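You operate a simulated robot arm through the tools that you are given. There is no shell and no other tool. Be economical: measure what you need, move in short steps, check, and stop when the job is done.

The job below is to be done with a simulated robot arm. You get a single attempt, and the scene is never put back.

TASK
Fold the yellow towel in three, bag it and draw the bag shut.
Fine: the bag stays in its stand.
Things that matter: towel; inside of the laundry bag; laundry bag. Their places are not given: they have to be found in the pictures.

The check looks at the end state, three seconds after you hand in, the way a careful person would. Anything else that was tipped, shoved, dropped, spilled or broken makes it a failure. Flat cloth is picked up by pressing the open fingertips on it (5 to 10 N) and closing them slowly along it; thin cloth reads only 2 to 8 mm in the jaws.

THE ROBOT
A 7-joint arm with a two-finger parallel gripper, fixed in place. Base frame: the origin is at the foot of the arm, x ahead of it, y to its left, z up; the work surface is at about z = 0.8. Readings come in m, degrees, newtons and seconds.
With the tool pointing down near the work surface it reaches from about 0.34 to 0.78 m from the base axis. Its first joint turns from -166.0 to 166.0 degrees. Payload 3.91 kg.
Tool frame: the origin (TCP) lies between the finger pads and is the grasp point; the fingertips stand 0.03 m ahead of it; z points along the fingers, y is the line along which they close. The gripper opens to 0.11 m. The fingers are 0.02 m wide and 0.01 m thick; the gripper's body (0.048 by 0.112 m) begins 0.055 m behind the TCP.
Orientation is told as [roll, pitch, yaw] about the base's x, y, z axes, in that order, counted from this pose: with the fingers straight down and closing along the base's y, the tool's x points along the base's -x, its y along +y and its z along -z.

THE INTERFACE
- The arm moves only by the tool arm_command. Its argument "steps" is text: rows parted by semicolons, each of 7 numbers parted by spaces: the shift along the tool's x, y, z in cm, then the turn, a rotation vector about the tool's x, y, z in degrees, then the closure in counts, from 0 (fully open) to 255 (shut). In form: x y z ax ay az gripper; .... A call has 1 to 20 rows; each row shifts and turns the commanded pose from where the row before left it, along the tool's axes as they then stand. Rows are played at 5 a second. More than 0.05 m and 8.6 degrees between two rows, or a gripper value outside its range, and nothing of the call is played. Where a pose cannot be reached the arm comes as near as it can. A force on the tool above 40 N (or 10 N above the force at the start of the call, whichever is more), or a blocked arm, ends the call early, and 0.2 s more pass. The fingers move at their own pace (about 0.153 m/s each) and stop on an object; they squeeze with about 38 N. The grip force told is the motor's: it shows also when the fingers shut on nothing. Time passes only in rows, and 0.2 s behind the last, so rows that do not move let the fingers close. It gives the time, the measured TCP pose, the force on the tool (base axes), the opening and the grip force at its end, in the units of the frame above (readings bear some noise).
- Cameras (640 x 400 px; columns grow to the right, rows downward): "scene" is fixed at [0.0486, 0.6384, 1.654]; the picture's right is [-0.73, -0.68, 0.00], its down [-0.42, 0.45, -0.79] and it looks along [0.54, -0.58, -0.62] (base axes); focal length 350 px, centre (320, 200). "wrist" rides on the gripper at [-0.036, 0, -0.057] in the tool frame; the picture's right is [0.00, -1.00, 0.00], its down [0.97, 0.00, -0.24] and it looks along [0.24, 0.00, 0.97] (tool axes); focal length 218 px, centre (320, 200).
- get_image(camera): a new picture of that camera. No time passes.
- lift_body(by): slides the trunk up (or, below 0, down) by that many m; the arm rides with it, the base frame stays. It gives what a move gives, with no picture.
- pixel_to_xyz(camera, pixels): for up to 12 pixels [column, row] of the newest picture of that camera ("zoom" is the newest enlarged one), the place [x, y, z] in the base frame of the surface seen there, good to about 0.002 m, but the place of the scene camera against the robot may be out by one fixed shift of up to 0.018 m in any direction. No time passes.
- zoom(camera, box): a new picture of the part [left, top, right, bottom] of that camera's present view, enlarged. No time passes.
- sign_off(): hands the job in; it is judged then, once.

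Go step by step. Measure first, check grasps and placings, and put right what went wrong. The budget is 80 turns and 46 pictures, counting those below and the enlarged ones. Unless the task says otherwise, let go and move clear before handing in, and close with one line.

The tools are called by a JSON object that holds its "name" and its "arguments". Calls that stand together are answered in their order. arm_command: Moves the arm, as the interface text tells. Its arguments: {"type":"object","properties":{"steps":{"type":"string"}},"required":["steps"]} The other tools are called the same way: lift_body (by) slides the trunk up or down; get_image (camera) takes a picture; pixel_to_xyz (camera, pixels) gives the place of the surface under pixels of a picture; zoom (camera, box) takes an enlarged picture of a part of a camera's view; sign_off () hands the job in.

At the start:

```text
time: 0.0
position: [0.3744, 0.2031, 1.3162]
tcp_rot: [0.0, 0.0, 0.0]
ft_force: [0.6, 0.3, 1.4]
finger_gap: 0.1104
grip_force: 0.1
trunk travel left (down, up): [-0.575, 0.035]
```

scene: 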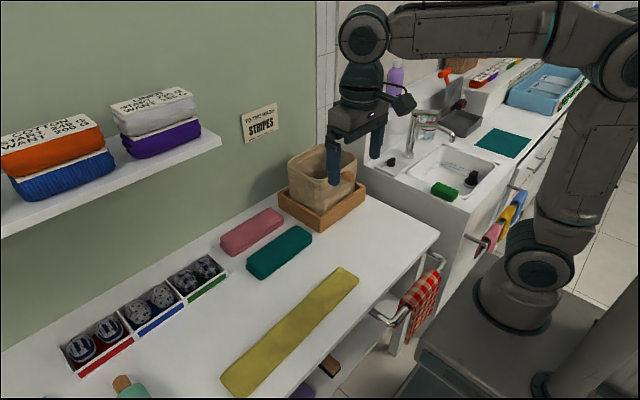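
wrist: 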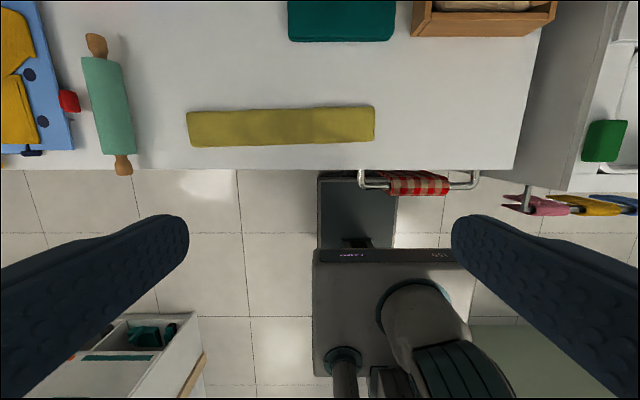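

The yellow towel lies as a long strip from about (240,380) to (345,275) in the scene picture, and the bag stands in a wooden tray near (320,185). I'll enlarge both and measure them.

{"name": "zoom", "arguments": {"camera": "scene", "box": [260, 130, 388, 240]}}

{"name": "pixel_to_xyz", "arguments": {"camera": "scene", "pixels": [[223, 377], [243, 393], [340, 268], [357, 279], [290, 330], [300, 360], [250, 260], [310, 245], [370, 240], [230, 320], [435, 232], [285, 375]]}}

{"name": "pixel_to_xyz", "arguments": {"camera": "wrist", "pixels": [[188, 113], [191, 146], [373, 107], [374, 141], [280, 127], [280, 160], [105, 100], [340, 20], [470, 30], [450, 130], [420, 8], [550, 10]]}}

```text
3.64 times, centred on (324, 185) of scene
```

zoom: 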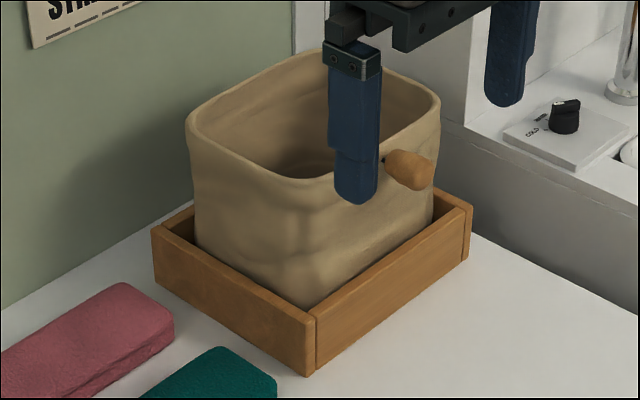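

```text
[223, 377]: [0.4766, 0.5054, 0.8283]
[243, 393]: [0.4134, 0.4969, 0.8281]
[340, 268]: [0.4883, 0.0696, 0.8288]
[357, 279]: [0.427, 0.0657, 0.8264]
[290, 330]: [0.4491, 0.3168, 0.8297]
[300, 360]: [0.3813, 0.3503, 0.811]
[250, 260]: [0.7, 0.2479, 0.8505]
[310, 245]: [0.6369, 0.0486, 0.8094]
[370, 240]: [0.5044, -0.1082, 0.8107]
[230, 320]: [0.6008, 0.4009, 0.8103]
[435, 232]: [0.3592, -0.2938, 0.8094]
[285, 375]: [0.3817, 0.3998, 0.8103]
```

```text
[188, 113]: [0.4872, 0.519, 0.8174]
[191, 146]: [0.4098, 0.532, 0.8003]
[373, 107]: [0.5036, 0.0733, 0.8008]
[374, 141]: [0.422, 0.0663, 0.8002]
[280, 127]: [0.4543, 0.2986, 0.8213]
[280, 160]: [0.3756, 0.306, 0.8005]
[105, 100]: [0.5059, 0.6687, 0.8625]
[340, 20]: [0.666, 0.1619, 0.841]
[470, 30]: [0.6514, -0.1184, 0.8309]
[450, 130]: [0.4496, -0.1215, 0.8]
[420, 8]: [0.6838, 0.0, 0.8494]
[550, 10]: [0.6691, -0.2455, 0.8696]
```

The wrist picture gives the towel as about x 0.41–0.49, y 0.07–0.52, roughly 2 cm high; the scene camera reads about 1 cm too high. I'll enlarge the towel and read the wall note before moving.

{"name": "zoom", "arguments": {"camera": "wrist", "box": [180, 90, 390, 160]}}

{"name": "zoom", "arguments": {"camera": "scene", "box": [210, 250, 370, 400]}}

{"name": "zoom", "arguments": {"camera": "scene", "box": [230, 95, 290, 150]}}

```text
3.05 times, centred on (285, 125) of wrist
```

zoom: 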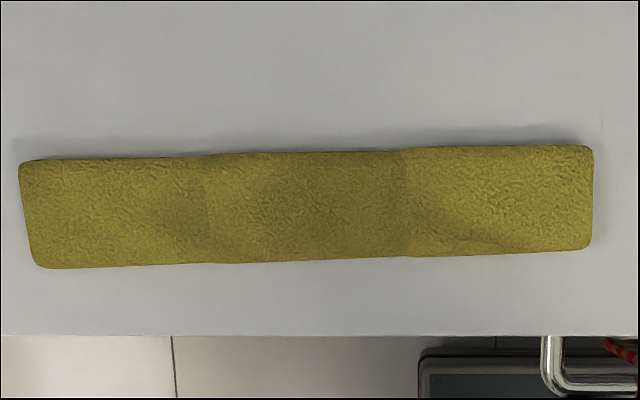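

```text
2.67 times, centred on (290, 325) of scene
```

zoom: 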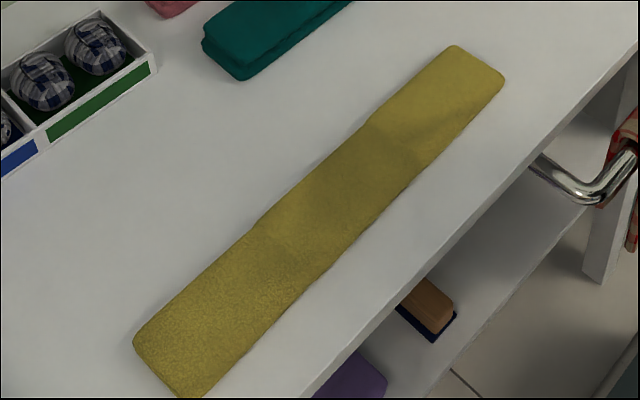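

```text
7.27 times, centred on (260, 122) of scene
```

zoom: 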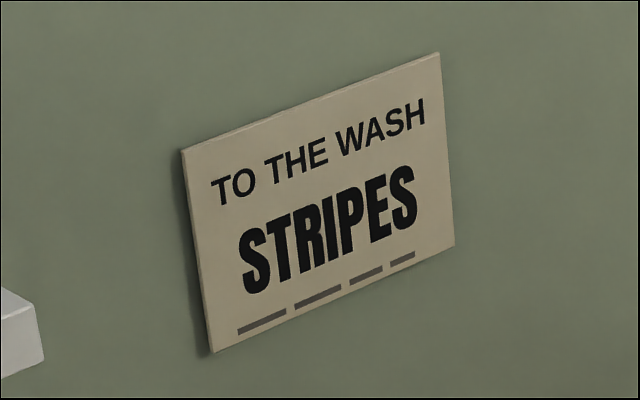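

The wall note reads "TO THE WASH – STRIPES" and doesn't bear on the job. The towel shows three panels with creases near columns 205 and 405 of the first enlarged picture (y about 0.37 and 0.22). I'll turn the gripper to close along x and go look at the bag from above.

{"name": "arm_command", "arguments": {"steps": "0 0 0 0 0 8.5 0;0 0 0 0 0 8.5 0;0 0 0 0 0 8.5 0;0 0 0 0 0 8.5 0;0 0 0 0 0 8.5 0;0 0 0 0 0 8.5 0;0 0 0 0 0 8.5 0;0 0 0 0 0 8.5 0;0 0 0 0 0 8.5 0;0 0 0 0 0 8.5 0;0 0 0 0 0 5 0;-4 2 0 0 0 0 0;-4 2 0 0 0 0 0;-4 2 0 0 0 0 0;-4 2 0 0 0 0 0;-4 2 0 0 0 0 0;-4 2 0 0 0 0 0;-4 2 0 0 0 0 0;-4 2 0 0 0 0 0;-4 2 0 0 0 0 0"}}

{"name": "get_image", "arguments": {"camera": "wrist"}}

{"name": "zoom", "arguments": {"camera": "scene", "box": [260, 130, 388, 240]}}

```text
time: 4.2
position: [0.556, -0.1592, 1.317]
tcp_rot: [-0.1, 0.0, -90.0]
ft_force: [-0.9, 0.6, 0.4]
finger_gap: 0.1099
grip_force: 0.1
trunk travel left (down, up): [-0.575, 0.035]
```

```text
39 pictures are left
```

wrist: 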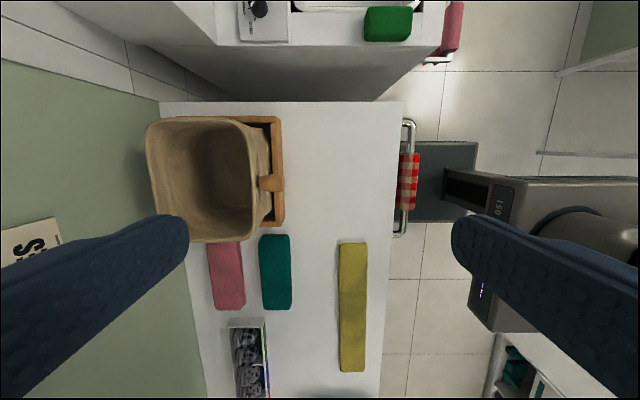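

```text
3.64 times, centred on (324, 185) of scene
```

zoom: 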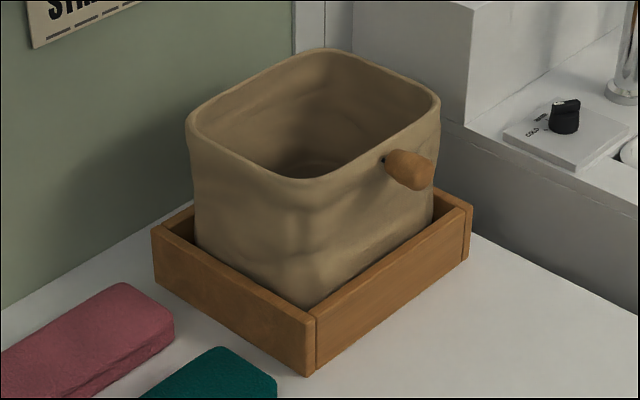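

From above the bag rim spans columns 147–270 and rows 118–240, with a wooden toggle on its near side at (272,183). I'll measure the rim, inside floor, toggle, stand and towel.

{"name": "pixel_to_xyz", "arguments": {"camera": "wrist", "pixels": [[149, 180], [262, 170], [200, 119], [205, 238], [205, 180], [273, 177], [273, 190], [281, 183], [280, 125], [353, 244], [352, 371], [352, 300]]}}

{"name": "pixel_to_xyz", "arguments": {"camera": "zoom", "pixels": [[190, 125], [318, 50], [436, 105], [305, 180], [410, 170], [425, 172], [392, 165], [315, 365], [153, 235], [470, 215], [310, 165], [378, 167]]}}

{"name": "zoom", "arguments": {"camera": "wrist", "box": [140, 100, 300, 250]}}

```text
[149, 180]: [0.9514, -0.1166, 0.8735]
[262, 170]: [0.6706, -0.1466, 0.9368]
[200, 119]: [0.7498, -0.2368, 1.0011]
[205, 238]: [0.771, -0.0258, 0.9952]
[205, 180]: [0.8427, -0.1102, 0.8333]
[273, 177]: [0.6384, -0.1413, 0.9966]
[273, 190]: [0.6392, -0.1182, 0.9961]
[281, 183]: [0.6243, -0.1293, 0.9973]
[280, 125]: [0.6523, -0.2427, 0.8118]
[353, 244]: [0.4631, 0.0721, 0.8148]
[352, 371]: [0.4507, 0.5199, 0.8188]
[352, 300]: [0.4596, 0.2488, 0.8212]
```

```text
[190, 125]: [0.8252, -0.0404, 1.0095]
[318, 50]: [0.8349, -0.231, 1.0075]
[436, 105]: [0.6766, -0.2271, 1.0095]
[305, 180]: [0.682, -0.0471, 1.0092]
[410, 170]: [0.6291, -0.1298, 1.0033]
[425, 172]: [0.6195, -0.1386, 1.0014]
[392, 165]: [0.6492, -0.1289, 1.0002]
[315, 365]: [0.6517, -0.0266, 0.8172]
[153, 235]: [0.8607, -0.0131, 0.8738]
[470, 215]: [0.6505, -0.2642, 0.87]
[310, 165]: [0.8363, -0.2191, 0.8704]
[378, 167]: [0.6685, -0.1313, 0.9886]
```

```text
2.67 times, centred on (220, 175) of wrist
```

zoom: 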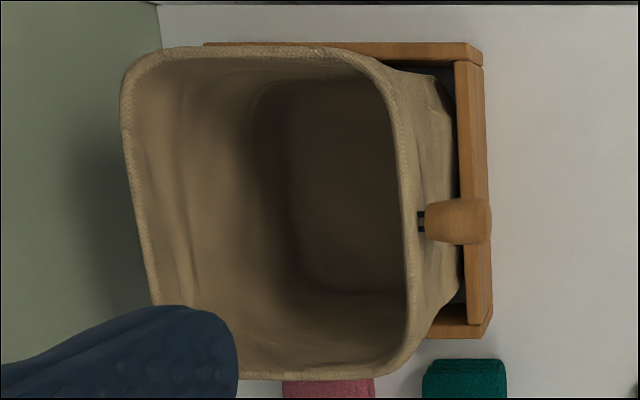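

The bag rim is about x 0.665–0.845, y −0.235 to −0.03 at z 1.0, and the toggle sits at (0.63, −0.13, 0.995). Next I go above the right end of the towel at (0.462, 0.095).

{"name": "arm_command", "arguments": {"steps": "2.54 -0.94 0 0 0 0 0;2.54 -0.94 0 0 0 0 0;2.54 -0.94 0 0 0 0 0;2.54 -0.94 0 0 0 0 0;2.54 -0.94 0 0 0 0 0;2.54 -0.94 0 0 0 0 0;2.54 -0.94 0 0 0 0 0;2.54 -0.94 0 0 0 0 0;2.54 -0.94 0 0 0 0 0;2.54 -0.94 0 0 0 0 0;0 0 4.4 0 0 0 0;0 0 4.4 0 0 0 0;0 0 4.4 0 0 0 0;0 0 4.4 0 0 0 0;0 0 4.4 0 0 0 0;0 0 4.4 0 0 0 0;0 0 4.4 0 0 0 0;0 0 4.4 0 0 0 0;0 0 4.4 0 0 0 0;0 0 4.4 0 0 0 0"}}

{"name": "get_image", "arguments": {"camera": "wrist"}}

{"name": "get_image", "arguments": {"camera": "scene"}}

```text
time: 8.4
position: [0.461, 0.0996, 0.8759]
tcp_rot: [0.0, 0.0, -90.0]
ft_force: [-0.2, -0.6, -0.6]
finger_gap: 0.1097
grip_force: 0.0
trunk travel left (down, up): [-0.575, 0.035]
```

```text
36 pictures are left
```

wrist: 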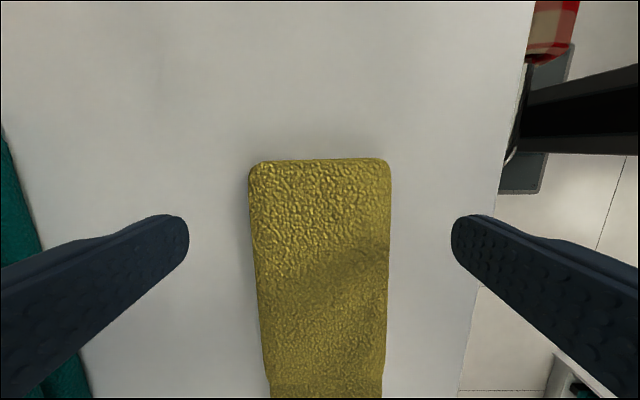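

```text
35 pictures are left
```

scene: 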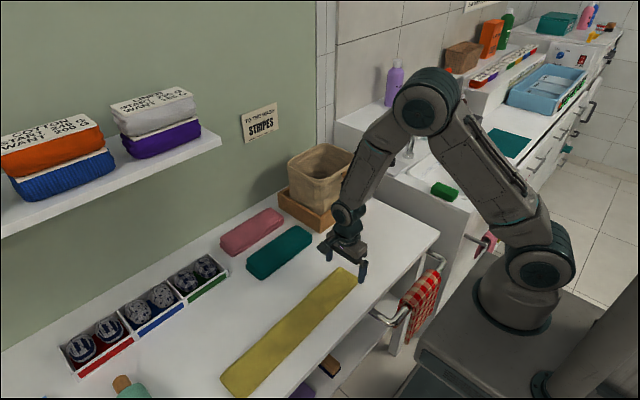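

The towel end is centred between the fingers (columns 250–390, end edge at row 160). I'll go down beside its edges and close slowly across its width.

{"name": "arm_command", "arguments": {"steps": "0 0 2 0 0 0 0;0 0 1.6 0 0 0 0;0 0 0.4 0 0 0 30;0 0 0 0 0 0 50;0 0 0 0 0 0 65;0 0 0 0 0 0 75;0 0 0 0 0 0 85;0 0 0 0 0 0 95;0 0 0 0 0 0 100"}}

{"name": "get_image", "arguments": {"camera": "wrist"}}

```text
time: 10.4
position: [0.4604, 0.0978, 0.8353]
tcp_rot: [0.0, 0.0, -90.0]
ft_force: [0.0, -0.9, 0.0]
finger_gap: 0.0803
grip_force: 38.4
trunk travel left (down, up): [-0.575, 0.035]
```

```text
34 pictures are left
```

wrist: 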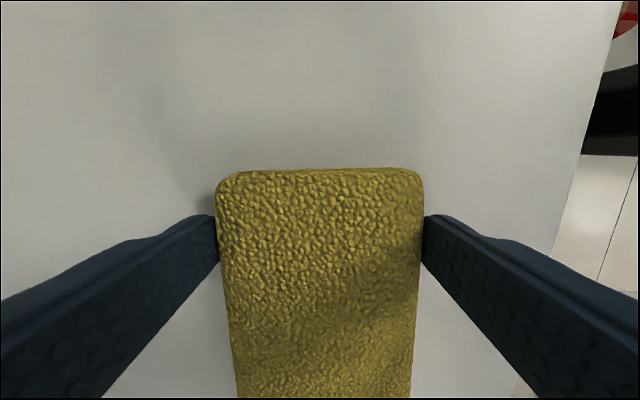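

The fingers stopped at 0.080 m with 38 N, so the towel end is firmly held by its sides. I'll raise it along an arc about the crease at y = 0.22, first 36 degrees, and check that it turns between the pads.

{"name": "arm_command", "arguments": {"steps": "0.07 0 -1.27 0 0 0 110;0.2 0 -1.26 0 0 0 110;0.33 0 -1.23 0 0 0 110;0.46 0 -1.19 0 0 0 110;0.58 0 -1.14 0 0 0 110;0.7 0 -1.07 0 0 0 110"}}

{"name": "get_image", "arguments": {"camera": "wrist"}}

{"name": "zoom", "arguments": {"camera": "scene", "box": [210, 225, 400, 400]}}

```text
time: 11.8
position: [0.4603, 0.1199, 0.9069]
tcp_rot: [0.0, 0.0, -90.0]
ft_force: [-0.7, 1.0, -0.7]
finger_gap: 0.0625
grip_force: 0.1
trunk travel left (down, up): [-0.575, 0.035]
```

```text
33 pictures are left
```

wrist: 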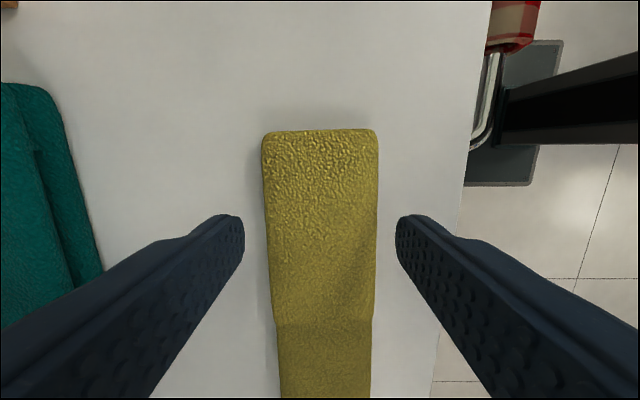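

```text
2.29 times, centred on (305, 312) of scene
```

zoom: 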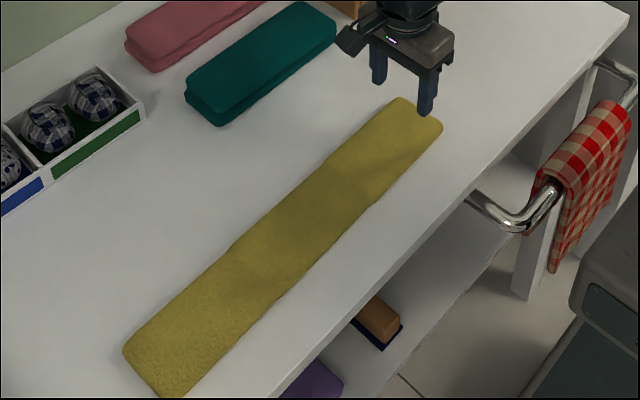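

The sides slipped out (gap now 0.0625, nothing gripped, towel still flat). I'll do it as told: press the half-open fingertips onto the end of the cloth and close them along it.

{"name": "arm_command", "arguments": {"steps": "-1.5 0 1 0 0 0 130;-1.5 0 1 0 0 0 130;0 0 1.5 0 0 0 130;0 0 1.2 0 0 0 130;0 0 0.4 0 0 0 130;0 0 0.3 0 0 0 130"}}

```text
time: 13.2
position: [0.4588, 0.0907, 0.8538]
tcp_rot: [0.1, 0.0, -90.0]
ft_force: [0.2, 0.4, 0.2]
finger_gap: 0.0539
grip_force: 0.0
trunk travel left (down, up): [-0.575, 0.035]
```

The tips are at about z 0.824, just over the cloth, with no force yet. I'll press down in small steps.

{"name": "arm_command", "arguments": {"steps": "0 0 0.2 0 0 0 130;0 0 0.2 0 0 0 130;0 0 0.2 0 0 0 130;0 0 0 0 0 0 130"}}

```text
time: 14.2
position: [0.459, 0.0907, 0.8499]
tcp_rot: [0.2, 0.0, -90.0]
ft_force: [-1.7, 0.8, 36.1]
finger_gap: 0.0537
grip_force: 0.1
trunk travel left (down, up): [-0.575, 0.035]
```

The force rose to 36 N, so the surface is stiff. I'll back off about a millimetre to sit in the 5–10 N band.

{"name": "arm_command", "arguments": {"steps": "0 0 -0.15 0 0 0 130;0 0 0 0 0 0 130"}}

```text
time: 14.8
position: [0.4607, 0.0902, 0.85]
tcp_rot: [0.2, 0.0, -90.0]
ft_force: [0.6, -0.3, 36.7]
finger_gap: 0.0537
grip_force: 0.1
trunk travel left (down, up): [-0.575, 0.035]
```

Still 36 N; I'll raise a little more.

{"name": "arm_command", "arguments": {"steps": "0 0 -0.1 0 0 0 130;0 0 0 0 0 0 130"}}

```text
time: 15.4
position: [0.4602, 0.0906, 0.8497]
tcp_rot: [-0.1, -0.1, -90.0]
ft_force: [0.8, -0.3, 22.2]
finger_gap: 0.054
grip_force: 0.1
trunk travel left (down, up): [-0.575, 0.035]
```

Now 22 N and falling about 14 N per mm; one more 1 mm step gives about 8 N, then I close slowly.

{"name": "arm_command", "arguments": {"steps": "0 0 -0.1 0 0 0 130;0 0 0 0 0 0 130"}}

```text
time: 16.0
position: [0.4596, 0.0909, 0.8502]
tcp_rot: [-0.1, -0.1, -89.9]
ft_force: [0.7, 1.7, 0.7]
finger_gap: 0.0544
grip_force: 0.3
trunk travel left (down, up): [-0.575, 0.035]
```

{"name": "arm_command", "arguments": {"steps": "0 0 0.05 0 0 0 130;0 0 0 0 0 0 130"}}

```text
time: 16.6
position: [0.4611, 0.0903, 0.8512]
tcp_rot: [0.0, 0.0, -90.0]
ft_force: [0.2, 0.8, 0.4]
finger_gap: 0.0537
grip_force: 0.1
trunk travel left (down, up): [-0.575, 0.035]
```

Force is near zero after that step, so the contact lies just below. I'll press half a millimetre more.

{"name": "arm_command", "arguments": {"steps": "0 0 0.05 0 0 0 130;0 0 0 0 0 0 130"}}

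```text
time: 17.2
position: [0.4612, 0.0903, 0.8497]
tcp_rot: [0.0, 0.0, -89.9]
ft_force: [0.6, 1.1, 4.6]
finger_gap: 0.0541
grip_force: 0.0
trunk travel left (down, up): [-0.575, 0.035]
```

Force is 4.6 N; a hair more, then close slowly along the cloth.

{"name": "arm_command", "arguments": {"steps": "0 0 0.02 0 0 0 130;0 0 0 0 0 0 140;0 0 0 0 0 0 150;0 0 0 0 0 0 160;0 0 0 0 0 0 170;0 0 0 0 0 0 180;0 0 0 0 0 0 190;0 0 0 0 0 0 200;0 0 0 0 0 0 210;0 0 0 0 0 0 220;0 0 0 0 0 0 230;0 0 0 0 0 0 240;0 0 0 0 0 0 248;0 0 0 0 0 0 255;0 0 0 0 0 0 255"}}

{"name": "get_image", "arguments": {"camera": "wrist"}}

```text
time: 20.4
position: [0.46, 0.0904, 0.8504]
tcp_rot: [0.1, 0.0, -90.0]
ft_force: [-1.1, -0.8, 9.4]
finger_gap: 0.0
grip_force: 37.6
trunk travel left (down, up): [-0.575, 0.035]
```

```text
31 pictures are left
```

wrist: 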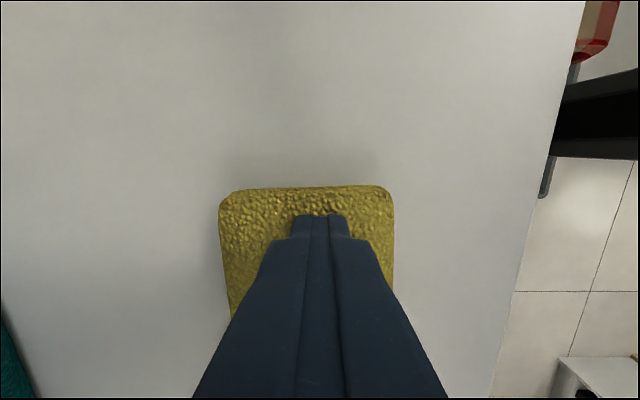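

The gap reads 0 with the cloth untouched in the picture, so nothing was pinched; this towel is thick padding that is held by its 8 cm width instead. I'll regrip it by the sides, lower, and this time turn the tool with the panel about the crease, checking early.

{"name": "arm_command", "arguments": {"steps": "0 0 -2 0 0 0 255;0 0 -2 0 0 0 0;0 0 0 0 0 0 0;0 0 0 0 0 0 0;0.5 0 2 0 0 0 0;0 0 2 0 0 0 0;0 0 1.3 0 0 0 0;0 0 0.4 0 0 0 30;0 0 0 0 0 0 60;0 0 0 0 0 0 75;0 0 0 0 0 0 90;0 0 0 0 0 0 110;0 0 0 0 0 0 110"}}

```text
time: 23.2
position: [0.4593, 0.0958, 0.8314]
tcp_rot: [0.0, 0.0, -90.0]
ft_force: [-0.5, 1.2, -1.3]
finger_gap: 0.0805
grip_force: 38.2
trunk travel left (down, up): [-0.575, 0.035]
```

Held again at 0.0805 m with tips at z 0.801. I'll turn the panel 12 degrees about the crease and check.

{"name": "arm_command", "arguments": {"steps": "0.06 0 -0.43 0 -2 0 150;0.06 0 -0.43 0 -2 0 150;0.06 0 -0.43 0 -2 0 150;0.06 0 -0.43 0 -2 0 150;0.06 0 -0.43 0 -2 0 150;0.06 0 -0.43 0 -2 0 150"}}

{"name": "get_image", "arguments": {"camera": "wrist"}}

```text
time: 24.6
position: [0.4613, 0.1017, 0.8587]
tcp_rot: [-0.1, -12.2, -90.0]
ft_force: [-0.7, -0.4, 0.9]
finger_gap: 0.0804
grip_force: 38.1
trunk travel left (down, up): [-0.575, 0.035]
```

```text
30 pictures are left
```

wrist: 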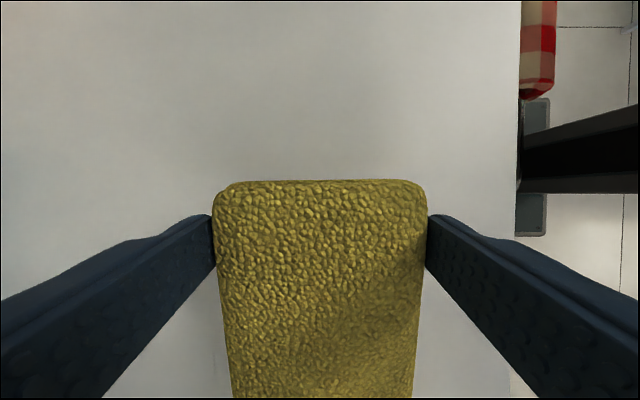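

The panel end is rising with the fingers, gap 0.0804 steady. I'll continue the same turn to about 54 degrees.

{"name": "arm_command", "arguments": {"steps": "0.18 0 -1.09 0 -5 0 150;0.18 0 -1.09 0 -5 0 150;0.18 0 -1.09 0 -5 0 150;0.18 0 -1.09 0 -5 0 150;0.18 0 -1.09 0 -5 0 150;0.18 0 -1.09 0 -5 0 150;0.18 0 -1.09 0 -5 0 150;0.18 0 -1.09 0 -5 0 150"}}

{"name": "zoom", "arguments": {"camera": "scene", "box": [210, 200, 420, 400]}}

```text
time: 26.4
position: [0.46, 0.1554, 0.9257]
tcp_rot: [-0.1, -52.2, -90.2]
ft_force: [-1.0, -1.9, 4.9]
finger_gap: 0.0803
grip_force: 37.9
trunk travel left (down, up): [-0.575, 0.035]
```

```text
2.00 times, centred on (315, 300) of scene
```

zoom: 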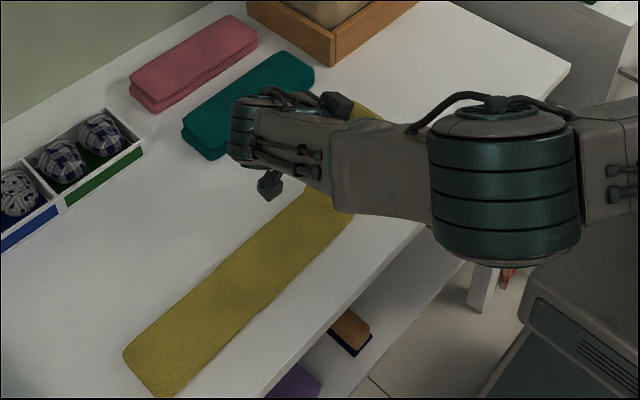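

Panel holds at about 52 degrees, gap steady. I'll continue to about 92 degrees.

{"name": "arm_command", "arguments": {"steps": "0.18 0 -1.09 0 -5 0 150;0.18 0 -1.09 0 -5 0 150;0.18 0 -1.09 0 -5 0 150;0.18 0 -1.09 0 -5 0 150;0.18 0 -1.09 0 -5 0 150;0.18 0 -1.09 0 -5 0 150;0.18 0 -1.09 0 -5 0 150;0.18 0 -1.09 0 -5 0 150"}}

{"name": "zoom", "arguments": {"camera": "scene", "box": [210, 200, 420, 400]}}

```text
time: 28.2
position: [0.4585, 0.2409, 0.9427]
tcp_rot: [177.1, -87.9, 92.8]
ft_force: [-3.3, -6.8, 21.4]
finger_gap: 0.0804
grip_force: 37.9
trunk travel left (down, up): [-0.575, 0.035]
```

```text
2.00 times, centred on (315, 300) of scene
```

zoom: 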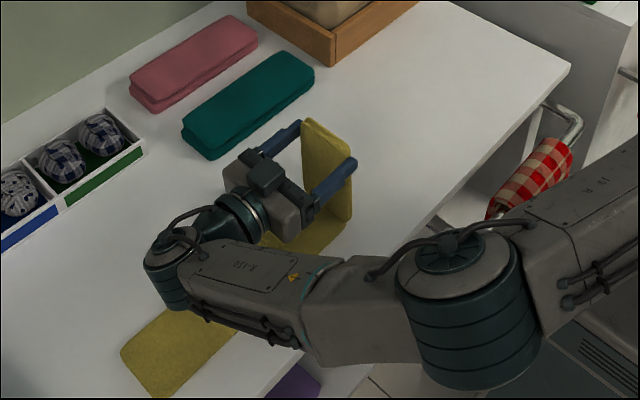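

The panel stands upright between the fingers, (325,170) in the enlarged picture; the 21 N upward push says I hold it a few mm low. I'll ease up, lean it 8 degrees past vertical, and look.

{"name": "arm_command", "arguments": {"steps": "0.3 0 0 0 0 0 150;0.25 0 -0.87 0 -4 0 150;0.25 0 -0.87 0 -4 0 150;0.1 0 -0.87 0 -4 0 150;0 0 0 0 0 0 150"}}

{"name": "get_image", "arguments": {"camera": "scene"}}

{"name": "pixel_to_xyz", "arguments": {"camera": "scene", "pixels": [[297, 340], [330, 350], [295, 325], [270, 285]]}}

```text
time: 28.7
position: [0.4592, 0.2431, 0.9423]
tcp_rot: [175.8, -86.8, 94.0]
ft_force: [-6.4, -0.2, 15.4]
finger_gap: 0.0799
grip_force: 37.6
trunk travel left (down, up): [-0.575, 0.035]
stopped in row 2: the force on the tool passed its limit (the readings are from after the stop); the commanded pose is now the measured one
```

```text
27 pictures are left
```

scene: 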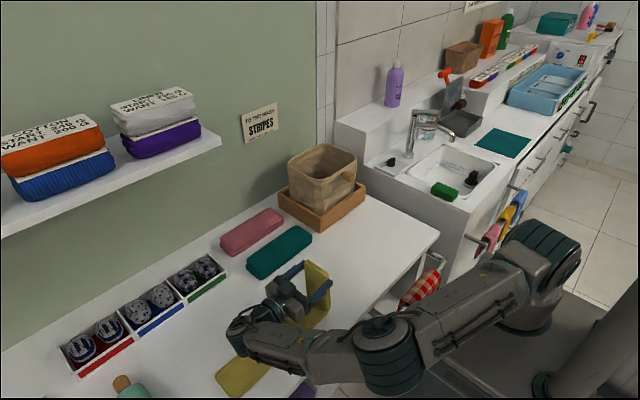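

```text
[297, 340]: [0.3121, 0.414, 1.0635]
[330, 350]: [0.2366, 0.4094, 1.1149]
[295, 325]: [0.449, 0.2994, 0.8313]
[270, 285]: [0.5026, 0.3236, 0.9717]
```

The panel is at roughly 93 degrees and the arm is straining slightly, so I'll let go here and see which way it leans, keeping the hand in place.

{"name": "arm_command", "arguments": {"steps": "0 0 0 0 0 0 120;0 0 0 0 0 0 60;0 0 0 0 0 0 20;0 0 0 0 0 0 0;0 0 0 0 0 0 0"}}

{"name": "get_image", "arguments": {"camera": "wrist"}}

{"name": "zoom", "arguments": {"camera": "scene", "box": [210, 240, 370, 390]}}

```text
time: 29.9
position: [0.4611, 0.2437, 0.9399]
tcp_rot: [178.0, -86.9, 92.0]
ft_force: [0.1, 0.5, 0.2]
finger_gap: 0.1101
grip_force: 0.1
trunk travel left (down, up): [-0.575, 0.035]
```

```text
26 pictures are left
```

wrist: 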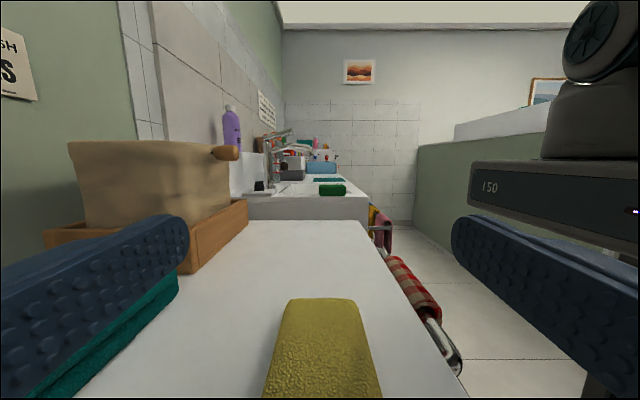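

```text
2.67 times, centred on (290, 315) of scene
```

zoom: 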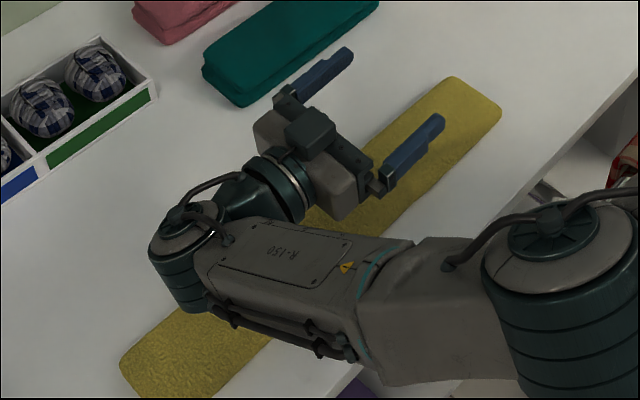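

The panel fell back flat, so it must go well past vertical before I let go. I'll lift clear and pre-tilt the tool 45 degrees the other way, which will let one grip carry the panel to about 130 degrees.

{"name": "arm_command", "arguments": {"steps": "5 0 0 0 0 0 0;5 0 0 0 0 0 0;0 0 0 0 8.12 0 0;0 0 0 0 8.12 0 0;0 0 0 0 8.12 0 0;0 0 0 0 8.12 0 0;0 0 0 0 8.12 0 0;0 0 0 0 8.12 0 0;0 0 0 0 8.12 0 0;0 0 0 0 8.12 0 0;0 0 0 0 8.12 0 0;0 0 0 0 8.12 0 0;0 0 0 0 8.12 0 0;0 0 0 0 8.12 0 0;0 0 0 0 8.12 0 0;0 0 0 0 8.12 0 0;0 0 0 0 8.12 0 0;0 0 0 0 8.12 0 0;0 0 0 0 8.12 0 0"}}

{"name": "get_image", "arguments": {"camera": "wrist"}}

```text
time: 30.2
position: [0.4601, 0.2445, 0.9291]
tcp_rot: [172.6, -86.6, 97.3]
ft_force: [-5.7, -3.1, 17.4]
finger_gap: 0.1101
grip_force: 0.0
trunk travel left (down, up): [-0.575, 0.035]
stopped in row 1: the force on the tool passed its limit (the readings are from after the stop); the commanded pose is now the measured one
```

```text
24 pictures are left
```

wrist: 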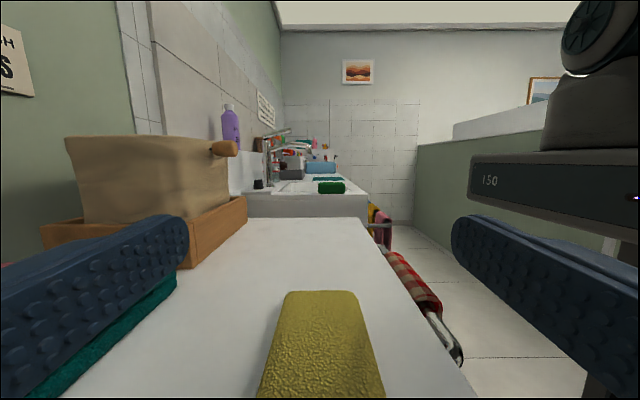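

Moving along tool +x went down (0.929), so at this tilt tool −x is up. I'll raise that way and swing back, as planned.

{"name": "arm_command", "arguments": {"steps": "-5 0 0 0 0 0 0;-5 0 0 0 0 0 0;0 0 0 0 8.12 0 0;0 0 0 0 8.12 0 0;0 0 0 0 8.12 0 0;0 0 0 0 8.12 0 0;0 0 0 0 8.12 0 0;0 0 0 0 8.12 0 0;0 0 0 0 8.12 0 0;0 0 0 0 8.12 0 0;0 0 0 0 8.12 0 0;0 0 0 0 8.12 0 0;0 0 0 0 8.12 0 0;0 0 0 0 8.12 0 0;0 0 0 0 8.12 0 0;0 0 0 0 8.12 0 0;0 0 0 0 8.12 0 0;0 0 0 0 8.12 0 0;0 0 0 0 8.12 0 0"}}

{"name": "get_image", "arguments": {"camera": "wrist"}}

```text
time: 34.2
position: [0.4599, 0.2508, 1.0278]
tcp_rot: [0.5, 44.8, -89.9]
ft_force: [0.0, 0.3, 0.1]
finger_gap: 0.1098
grip_force: 0.0
trunk travel left (down, up): [-0.575, 0.035]
```

```text
23 pictures are left
```

wrist: 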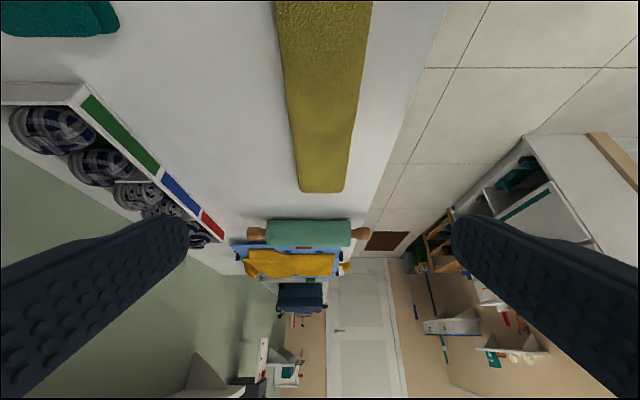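

The tool is tilted 45 degrees with fingers pointing toward +y. I'll move it over the right end and part of the way down, then look.

{"name": "arm_command", "arguments": {"steps": "-3.06 0 -3.06 0 0 0 0;-3.06 0 -3.06 0 0 0 0;-3.06 0 -3.06 0 0 0 0;-3.06 0 -3.06 0 0 0 0;-2.5 0 2.5 0 0 0 0;-2.5 0 2.5 0 0 0 0;-2.5 0 2.5 0 0 0 0;-2.5 0 2.5 0 0 0 0"}}

{"name": "get_image", "arguments": {"camera": "wrist"}}

{"name": "pixel_to_xyz", "arguments": {"camera": "wrist", "pixels": [[320, 10], [320, 40], [320, 60], [320, 90]]}}

```text
time: 36.0
position: [0.4607, 0.077, 0.8873]
tcp_rot: [0.5, 44.6, -89.8]
ft_force: [-0.5, -1.1, 0.1]
finger_gap: 0.11
grip_force: 0.1
trunk travel left (down, up): [-0.575, 0.035]
```

```text
22 pictures are left
```

wrist: 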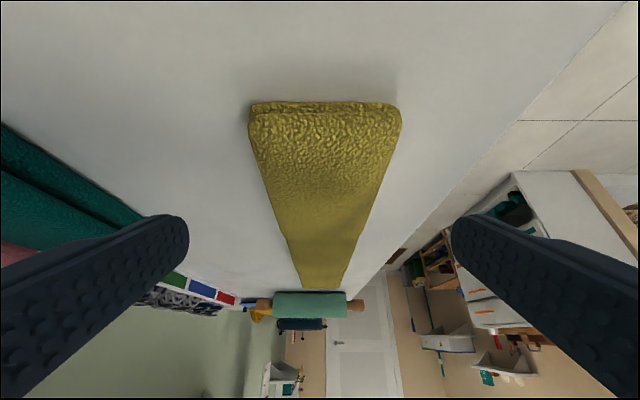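

```text
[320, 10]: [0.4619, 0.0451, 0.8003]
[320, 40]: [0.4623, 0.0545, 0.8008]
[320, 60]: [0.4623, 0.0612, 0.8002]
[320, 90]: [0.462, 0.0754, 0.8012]
```

The end edge is now at y about 0.082 (row 104) and centred. I'll go down the last 5.5 cm, shifted 6 mm inward, and close.

{"name": "arm_command", "arguments": {"steps": "-1.5 0 1.9 0 0 0 0;-1.5 0 1.9 0 0 0 0;-0.5 0 0.55 0 0 0 0;0 0 0 0 0 0 40;0 0 0 0 0 0 65;0 0 0 0 0 0 80;0 0 0 0 0 0 100;0 0 0 0 0 0 150;0 0 0 0 0 0 150"}}

```text
time: 38.0
position: [0.4598, 0.0812, 0.8315]
tcp_rot: [0.3, 44.5, -89.9]
ft_force: [-0.5, -0.1, -0.3]
finger_gap: 0.08
grip_force: 38.4
trunk travel left (down, up): [-0.575, 0.035]
```

Held at 0.080 m. I'll sweep the panel about the crease in 6-degree rows, 84 degrees in all, and look.

{"name": "arm_command", "arguments": {"steps": "1.2 0 -0.93 0 -6 0 170;1.2 0 -0.93 0 -6 0 170;1.2 0 -0.93 0 -6 0 170;1.2 0 -0.93 0 -6 0 170;1.2 0 -0.93 0 -6 0 170;1.2 0 -0.93 0 -6 0 170;1.2 0 -0.93 0 -6 0 170;1.2 0 -0.93 0 -6 0 170;1.2 0 -0.93 0 -6 0 170;1.2 0 -0.93 0 -6 0 170;1.2 0 -0.93 0 -6 0 170;1.2 0 -0.93 0 -6 0 170;1.2 0 -0.93 0 -6 0 170;1.2 0 -0.93 0 -6 0 170"}}

{"name": "zoom", "arguments": {"camera": "scene", "box": [210, 220, 400, 400]}}

```text
time: 41.0
position: [0.4608, 0.2221, 0.9631]
tcp_rot: [0.4, -39.6, -90.3]
ft_force: [4.6, -0.5, 14.8]
finger_gap: 0.0804
grip_force: 38.1
trunk travel left (down, up): [-0.575, 0.035]
```

```text
2.22 times, centred on (305, 310) of scene
```

zoom: 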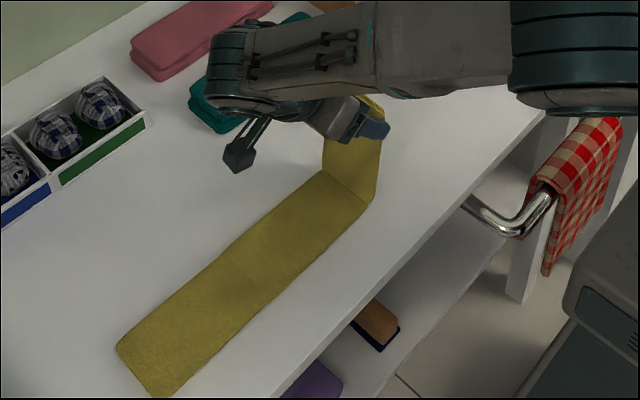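

The panel is up at about 84 degrees, visible at (350,150) in the enlargement; 15 N push means I hold it a few mm low, so I raise slightly and continue to about 126 degrees.

{"name": "arm_command", "arguments": {"steps": "-0.2 0 -0.25 0 0 0 170;1.2 0 -0.93 0 -6 0 170;1.2 0 -0.93 0 -6 0 170;1.2 0 -0.93 0 -6 0 170;1.2 0 -0.93 0 -6 0 170;1.2 0 -0.93 0 -6 0 170;1.2 0 -0.93 0 -6 0 170"}}

{"name": "zoom", "arguments": {"camera": "scene", "box": [210, 220, 400, 400]}}

```text
time: 42.6
position: [0.4618, 0.3095, 0.9414]
tcp_rot: [1.3, -75.4, -91.3]
ft_force: [0.7, 0.3, -1.0]
finger_gap: 0.0801
grip_force: 37.7
trunk travel left (down, up): [-0.575, 0.035]
```

```text
2.22 times, centred on (305, 310) of scene
```

zoom: 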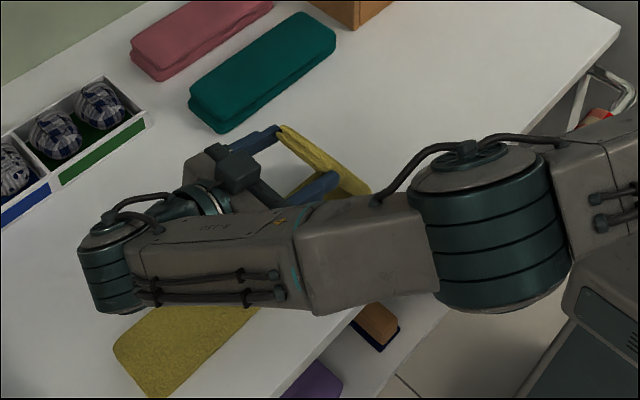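

Panel is leaning well over at about 120 degrees with no strain. One more step, then release and see whether it falls forward.

{"name": "arm_command", "arguments": {"steps": "1.2 0 -0.93 0 -6 0 170;0.4 0 -0.3 0 -2 0 170;0 0 0 0 0 0 100;0 0 0 0 0 0 60;0 0 0 0 0 0 0;0 0 0 0 0 0 0;0 0 0 0 0 0 0"}}

{"name": "zoom", "arguments": {"camera": "scene", "box": [210, 220, 400, 400]}}

```text
time: 44.2
position: [0.4605, 0.3242, 0.9279]
tcp_rot: [2.4, -83.3, -92.5]
ft_force: [-0.9, -0.4, 0.9]
finger_gap: 0.1102
grip_force: 0.0
trunk travel left (down, up): [-0.575, 0.035]
```

```text
2.22 times, centred on (305, 310) of scene
```

zoom: 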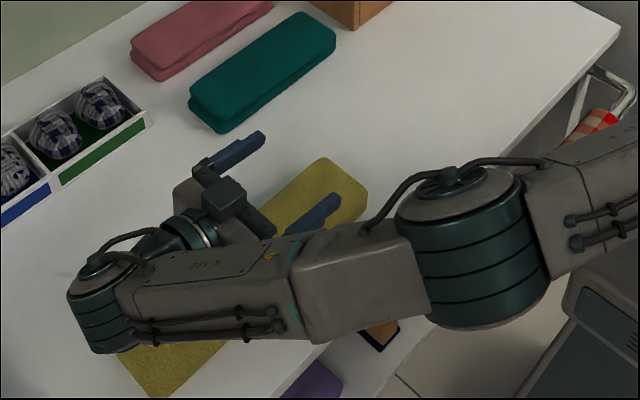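

The panel has flipped over onto the middle: the towel now ends at the crease near (345,175). I'll raise the hand clear and come back to 43 degrees tilt, then look at the towel.

{"name": "arm_command", "arguments": {"steps": "-4 0 0 0 0 0 0;-4 0 0 0 0 0 0;-4 0 0 0 0 0 0;-4 0 0 0 0 0 0;-2 0 -2 0 8 0 0;-2 0 -2 0 8 0 0;-2 0 -2 0 8 0 0;-2 0 -2 0 8 0 0;0 0 0 0 8 0 0"}}

{"name": "get_image", "arguments": {"camera": "wrist"}}

{"name": "get_image", "arguments": {"camera": "scene"}}

```text
time: 46.2
position: [0.4596, 0.3551, 1.1858]
tcp_rot: [0.4, -43.2, -90.4]
ft_force: [-0.3, 1.3, -0.1]
finger_gap: 0.1099
grip_force: 0.1
trunk travel left (down, up): [-0.575, 0.035]
```

```text
18 pictures are left
```

wrist: 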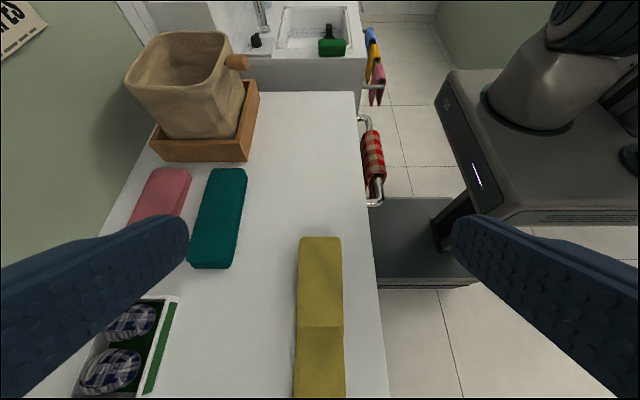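

```text
17 pictures are left
```

scene: 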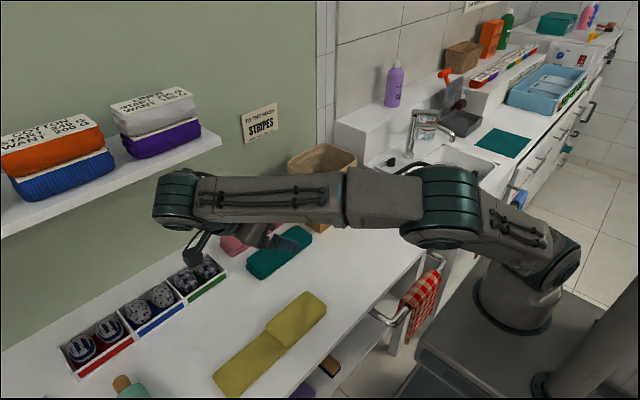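

The first fold is done: the doubled panel lies from (325,300) to about (275,335) in the scene picture. I'll measure the towel now for the second fold.

{"name": "pixel_to_xyz", "arguments": {"camera": "scene", "pixels": [[216, 375], [237, 393], [306, 294], [323, 304], [268, 330], [288, 345], [265, 333], [230, 375], [300, 315]]}}

{"name": "pixel_to_xyz", "arguments": {"camera": "wrist", "pixels": [[320, 239], [320, 322], [320, 332], [320, 390], [298, 350], [345, 350], [300, 300], [340, 300]]}}

```text
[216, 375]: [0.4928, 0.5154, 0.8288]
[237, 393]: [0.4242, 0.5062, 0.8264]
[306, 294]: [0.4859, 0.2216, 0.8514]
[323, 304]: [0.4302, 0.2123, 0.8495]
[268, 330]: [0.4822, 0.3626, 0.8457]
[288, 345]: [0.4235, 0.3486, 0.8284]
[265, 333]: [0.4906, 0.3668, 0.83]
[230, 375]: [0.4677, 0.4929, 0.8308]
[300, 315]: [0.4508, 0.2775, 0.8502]
```

```text
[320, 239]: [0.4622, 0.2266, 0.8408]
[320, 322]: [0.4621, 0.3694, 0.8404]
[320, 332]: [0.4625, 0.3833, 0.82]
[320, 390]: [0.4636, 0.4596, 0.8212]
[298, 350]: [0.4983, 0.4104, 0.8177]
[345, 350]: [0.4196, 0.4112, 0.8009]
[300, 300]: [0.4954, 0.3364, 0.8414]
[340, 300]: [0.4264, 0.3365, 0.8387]
```

The folded edge is at y 0.227, crease about y 0.375, and the left end at about y 0.522, centre x 0.462. I'll go over the left end with the fingers leaning toward −y and look.

{"name": "arm_command", "arguments": {"steps": "2.42 0.2 -2.27 0 0 0 0;2.42 0 -2.27 0 0 0 0;2.42 0 -2.27 0 0 0 0;2.42 0 -2.27 0 0 0 0;2.42 0 -2.27 0 0 0 0;3.26 0 3.475 0 0 0 0;3.26 0 3.475 0 0 0 0;3.26 0 3.475 0 0 0 0;3.26 0 3.475 0 0 0 0;3.26 0 3.475 0 0 0 0;3.26 0 3.475 0 0 0 0"}}

{"name": "get_image", "arguments": {"camera": "wrist"}}

{"name": "pixel_to_xyz", "arguments": {"camera": "wrist", "pixels": [[320, 180], [320, 230], [320, 280], [320, 300], [320, 320], [320, 340], [320, 360], [320, 380]]}}

```text
time: 48.6
position: [0.4644, 0.3973, 0.9026]
tcp_rot: [0.5, -43.4, -90.4]
ft_force: [0.4, -0.4, -0.1]
finger_gap: 0.1099
grip_force: 0.1
out of reach, approached as far as the arm can: row 2, 3, 4, 5
trunk travel left (down, up): [-0.575, 0.035]
```

```text
16 pictures are left
```

wrist: 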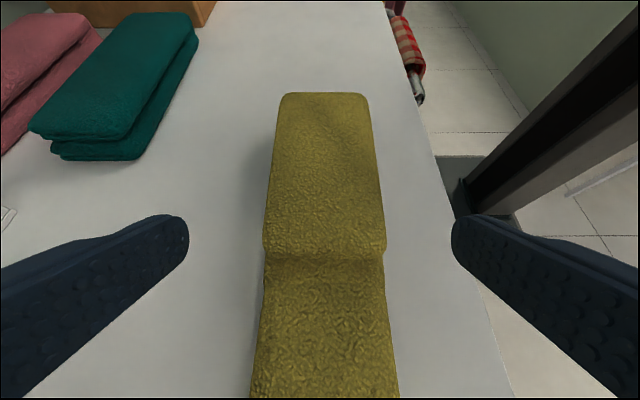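

```text
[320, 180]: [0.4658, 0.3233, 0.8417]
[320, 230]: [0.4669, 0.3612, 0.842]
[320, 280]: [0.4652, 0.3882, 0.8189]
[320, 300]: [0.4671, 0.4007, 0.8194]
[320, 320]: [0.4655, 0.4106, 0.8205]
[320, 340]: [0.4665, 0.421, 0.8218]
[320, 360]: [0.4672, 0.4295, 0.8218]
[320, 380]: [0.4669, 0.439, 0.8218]
```

Going +y was out of reach while high; I'm at y 0.397, z 0.90. I'll try again from this lower height.

{"name": "arm_command", "arguments": {"steps": "2.26 0 -2.12 0 0 0 0;2.26 0 -2.12 0 0 0 0;2.26 0 -2.12 0 0 0 0;2.26 0 -2.12 0 0 0 0"}}

```text
time: 49.6
position: [0.4584, 0.4711, 0.9026]
tcp_rot: [0.3, -43.4, -90.4]
ft_force: [0.1, 0.5, -0.6]
finger_gap: 0.1103
grip_force: 0.2
out of reach, approached as far as the arm can: row 3, 4
trunk travel left (down, up): [-0.575, 0.035]
```

The reach limit is the wrist at about 0.79 m from the axis, so I'll use a smaller pre-tilt of 32 degrees and grip a little further in. I turn and then move toward y 0.50.

{"name": "arm_command", "arguments": {"steps": "0 0 0 0 5.7 0 0;0 0 0 0 5.7 0 0;0 0.2 0 0 0 0 0"}}

```text
time: 50.4
position: [0.4584, 0.4723, 0.9029]
tcp_rot: [0.3, -31.9, -90.2]
ft_force: [-0.7, 0.2, 0.3]
finger_gap: 0.1102
grip_force: 0.1
trunk travel left (down, up): [-0.575, 0.035]
```

Tilt is 32 degrees at y 0.472. I'll move to y 0.502, z 0.863, and check.

{"name": "arm_command", "arguments": {"steps": "1.27 0.25 -0.8 0 0 0 0;1.27 0.2 -0.8 0 0 0 0;1.06 0 1.7 0 0 0 0;1.06 0 1.7 0 0 0 0"}}

{"name": "get_image", "arguments": {"camera": "wrist"}}

```text
time: 51.4
position: [0.4605, 0.5002, 0.8657]
tcp_rot: [0.2, -32.1, -90.3]
ft_force: [0.6, -0.3, 0.0]
finger_gap: 0.11
grip_force: 0.1
out of reach, approached as far as the arm can: row 4
trunk travel left (down, up): [-0.575, 0.035]
```

```text
15 pictures are left
```

wrist: 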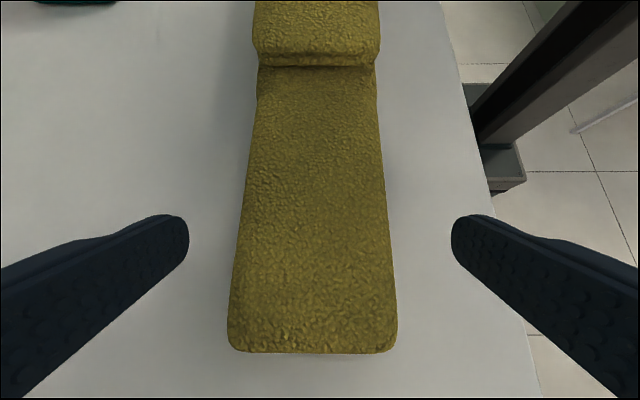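

The left end edge is visible at row 350, centred near column 314. I'll measure it and the crease.

{"name": "pixel_to_xyz", "arguments": {"camera": "wrist", "pixels": [[314, 346], [314, 72], [314, 56], [314, 200], [314, 240], [314, 280], [232, 320], [396, 320]]}}

```text
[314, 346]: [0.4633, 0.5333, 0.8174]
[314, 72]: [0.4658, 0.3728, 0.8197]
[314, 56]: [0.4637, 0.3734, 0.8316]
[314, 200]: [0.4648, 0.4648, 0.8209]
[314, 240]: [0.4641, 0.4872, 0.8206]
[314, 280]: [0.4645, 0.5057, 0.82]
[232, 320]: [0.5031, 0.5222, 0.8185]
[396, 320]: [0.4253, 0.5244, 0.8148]
```

End is at y 0.534, crease about y 0.38. I'll descend 3.1 cm and grip.

{"name": "arm_command", "arguments": {"steps": "0.8 0.2 1.3 0 0 0 0;0.8 0.1 1.3 0 0 0 0;0 0 0 0 0 0 40;0 0 0 0 0 0 65;0 0 0 0 0 0 80;0 0 0 0 0 0 100;0 0 0 0 0 0 150;0 0 0 0 0 0 150"}}

```text
time: 53.2
position: [0.4605, 0.4952, 0.8362]
tcp_rot: [0.3, -32.0, -90.3]
ft_force: [0.4, -0.1, 0.5]
finger_gap: 0.0802
grip_force: 37.7
out of reach, approached as far as the arm can: row 2
trunk travel left (down, up): [-0.575, 0.035]
```

Held at 0.080 m. I'll sweep the left panel up about its crease, 84 degrees first.

{"name": "arm_command", "arguments": {"steps": "-0.83 0 -0.94 0 6 0 170;-0.83 0 -0.94 0 6 0 170;-0.83 0 -0.94 0 6 0 170;-0.83 0 -0.94 0 6 0 170;-0.83 0 -0.94 0 6 0 170;-0.83 0 -0.94 0 6 0 170;-0.83 0 -0.94 0 6 0 170;-0.83 0 -0.94 0 6 0 170;-0.83 0 -0.94 0 6 0 170;-0.83 0 -0.94 0 6 0 170;-0.83 0 -0.94 0 6 0 170;-0.83 0 -0.94 0 6 0 170;-0.83 0 -0.94 0 6 0 170"}}

{"name": "zoom", "arguments": {"camera": "scene", "box": [190, 220, 400, 400]}}

```text
time: 56.0
position: [0.461, 0.3876, 0.9419]
tcp_rot: [0.5, 46.1, -89.9]
ft_force: [1.4, -0.5, -2.1]
finger_gap: 0.08
grip_force: 37.9
trunk travel left (down, up): [-0.575, 0.035]
```

```text
2.22 times, centred on (295, 310) of scene
```

zoom: 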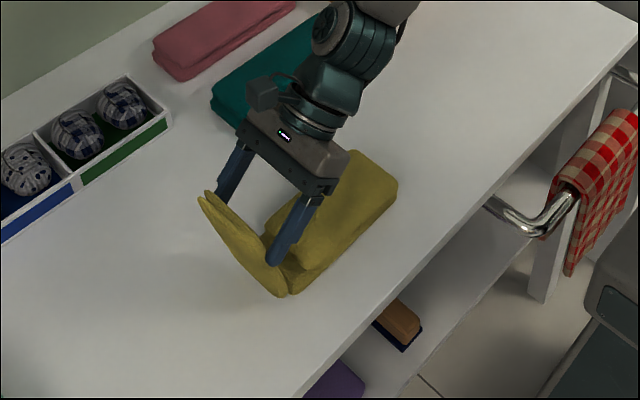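

The left panel stands at about 78 degrees, low strain. I'll carry it a further 36 degrees.

{"name": "arm_command", "arguments": {"steps": "-0.83 0 -0.94 0 6 0 170;-0.83 0 -0.94 0 6 0 170;-0.83 0 -0.94 0 6 0 170;-0.83 0 -0.94 0 6 0 170;-0.83 0 -0.94 0 6 0 170;-0.83 0 -0.94 0 6 0 170"}}

{"name": "zoom", "arguments": {"camera": "scene", "box": [190, 220, 400, 400]}}

```text
time: 57.4
position: [0.458, 0.315, 0.9277]
tcp_rot: [2.7, 82.5, -87.1]
ft_force: [5.1, 1.1, 21.1]
finger_gap: 0.0803
grip_force: 37.8
trunk travel left (down, up): [-0.575, 0.035]
```

```text
2.22 times, centred on (295, 310) of scene
```

zoom: 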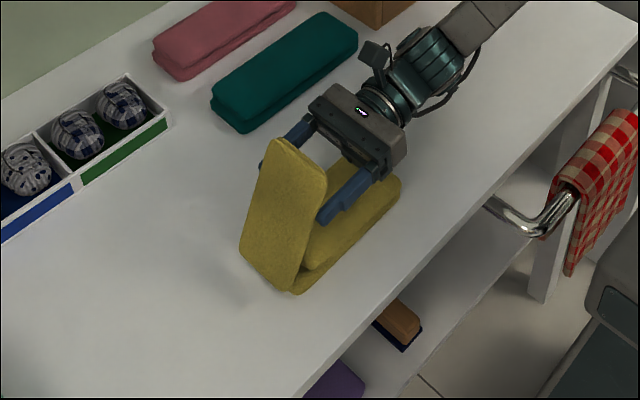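

The panel leans over past 110 degrees. I'll open, then slide the hand straight back so it drops onto the stack, and lift away.

{"name": "arm_command", "arguments": {"steps": "0 0 0 0 0 0 100;0 0 0 0 0 0 40;0 0 0 0 0 0 0;0 0 0 0 0 0 0;0 0 -3 0 0 0 0;0 0 -3 0 0 0 0;0 0 -3 0 0 0 0;0 0 -3 0 0 0 0;0 0 0 0 0 0 0"}}

{"name": "zoom", "arguments": {"camera": "scene", "box": [190, 220, 400, 400]}}

```text
time: 59.4
position: [0.4571, 0.1964, 0.9408]
tcp_rot: [1.8, 82.1, -88.3]
ft_force: [-0.8, 0.5, -1.2]
finger_gap: 0.1099
grip_force: 0.0
trunk travel left (down, up): [-0.575, 0.035]
```

```text
2.22 times, centred on (295, 310) of scene
```

zoom: 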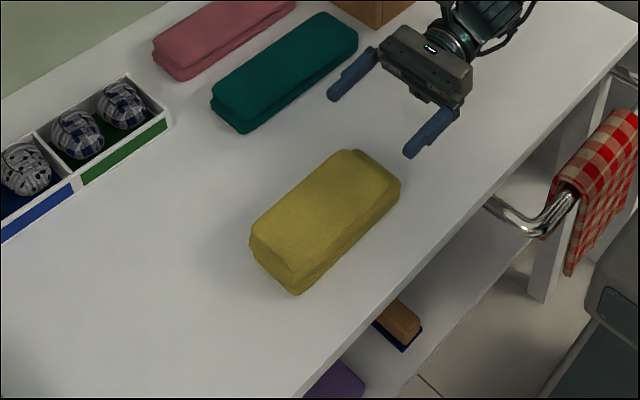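

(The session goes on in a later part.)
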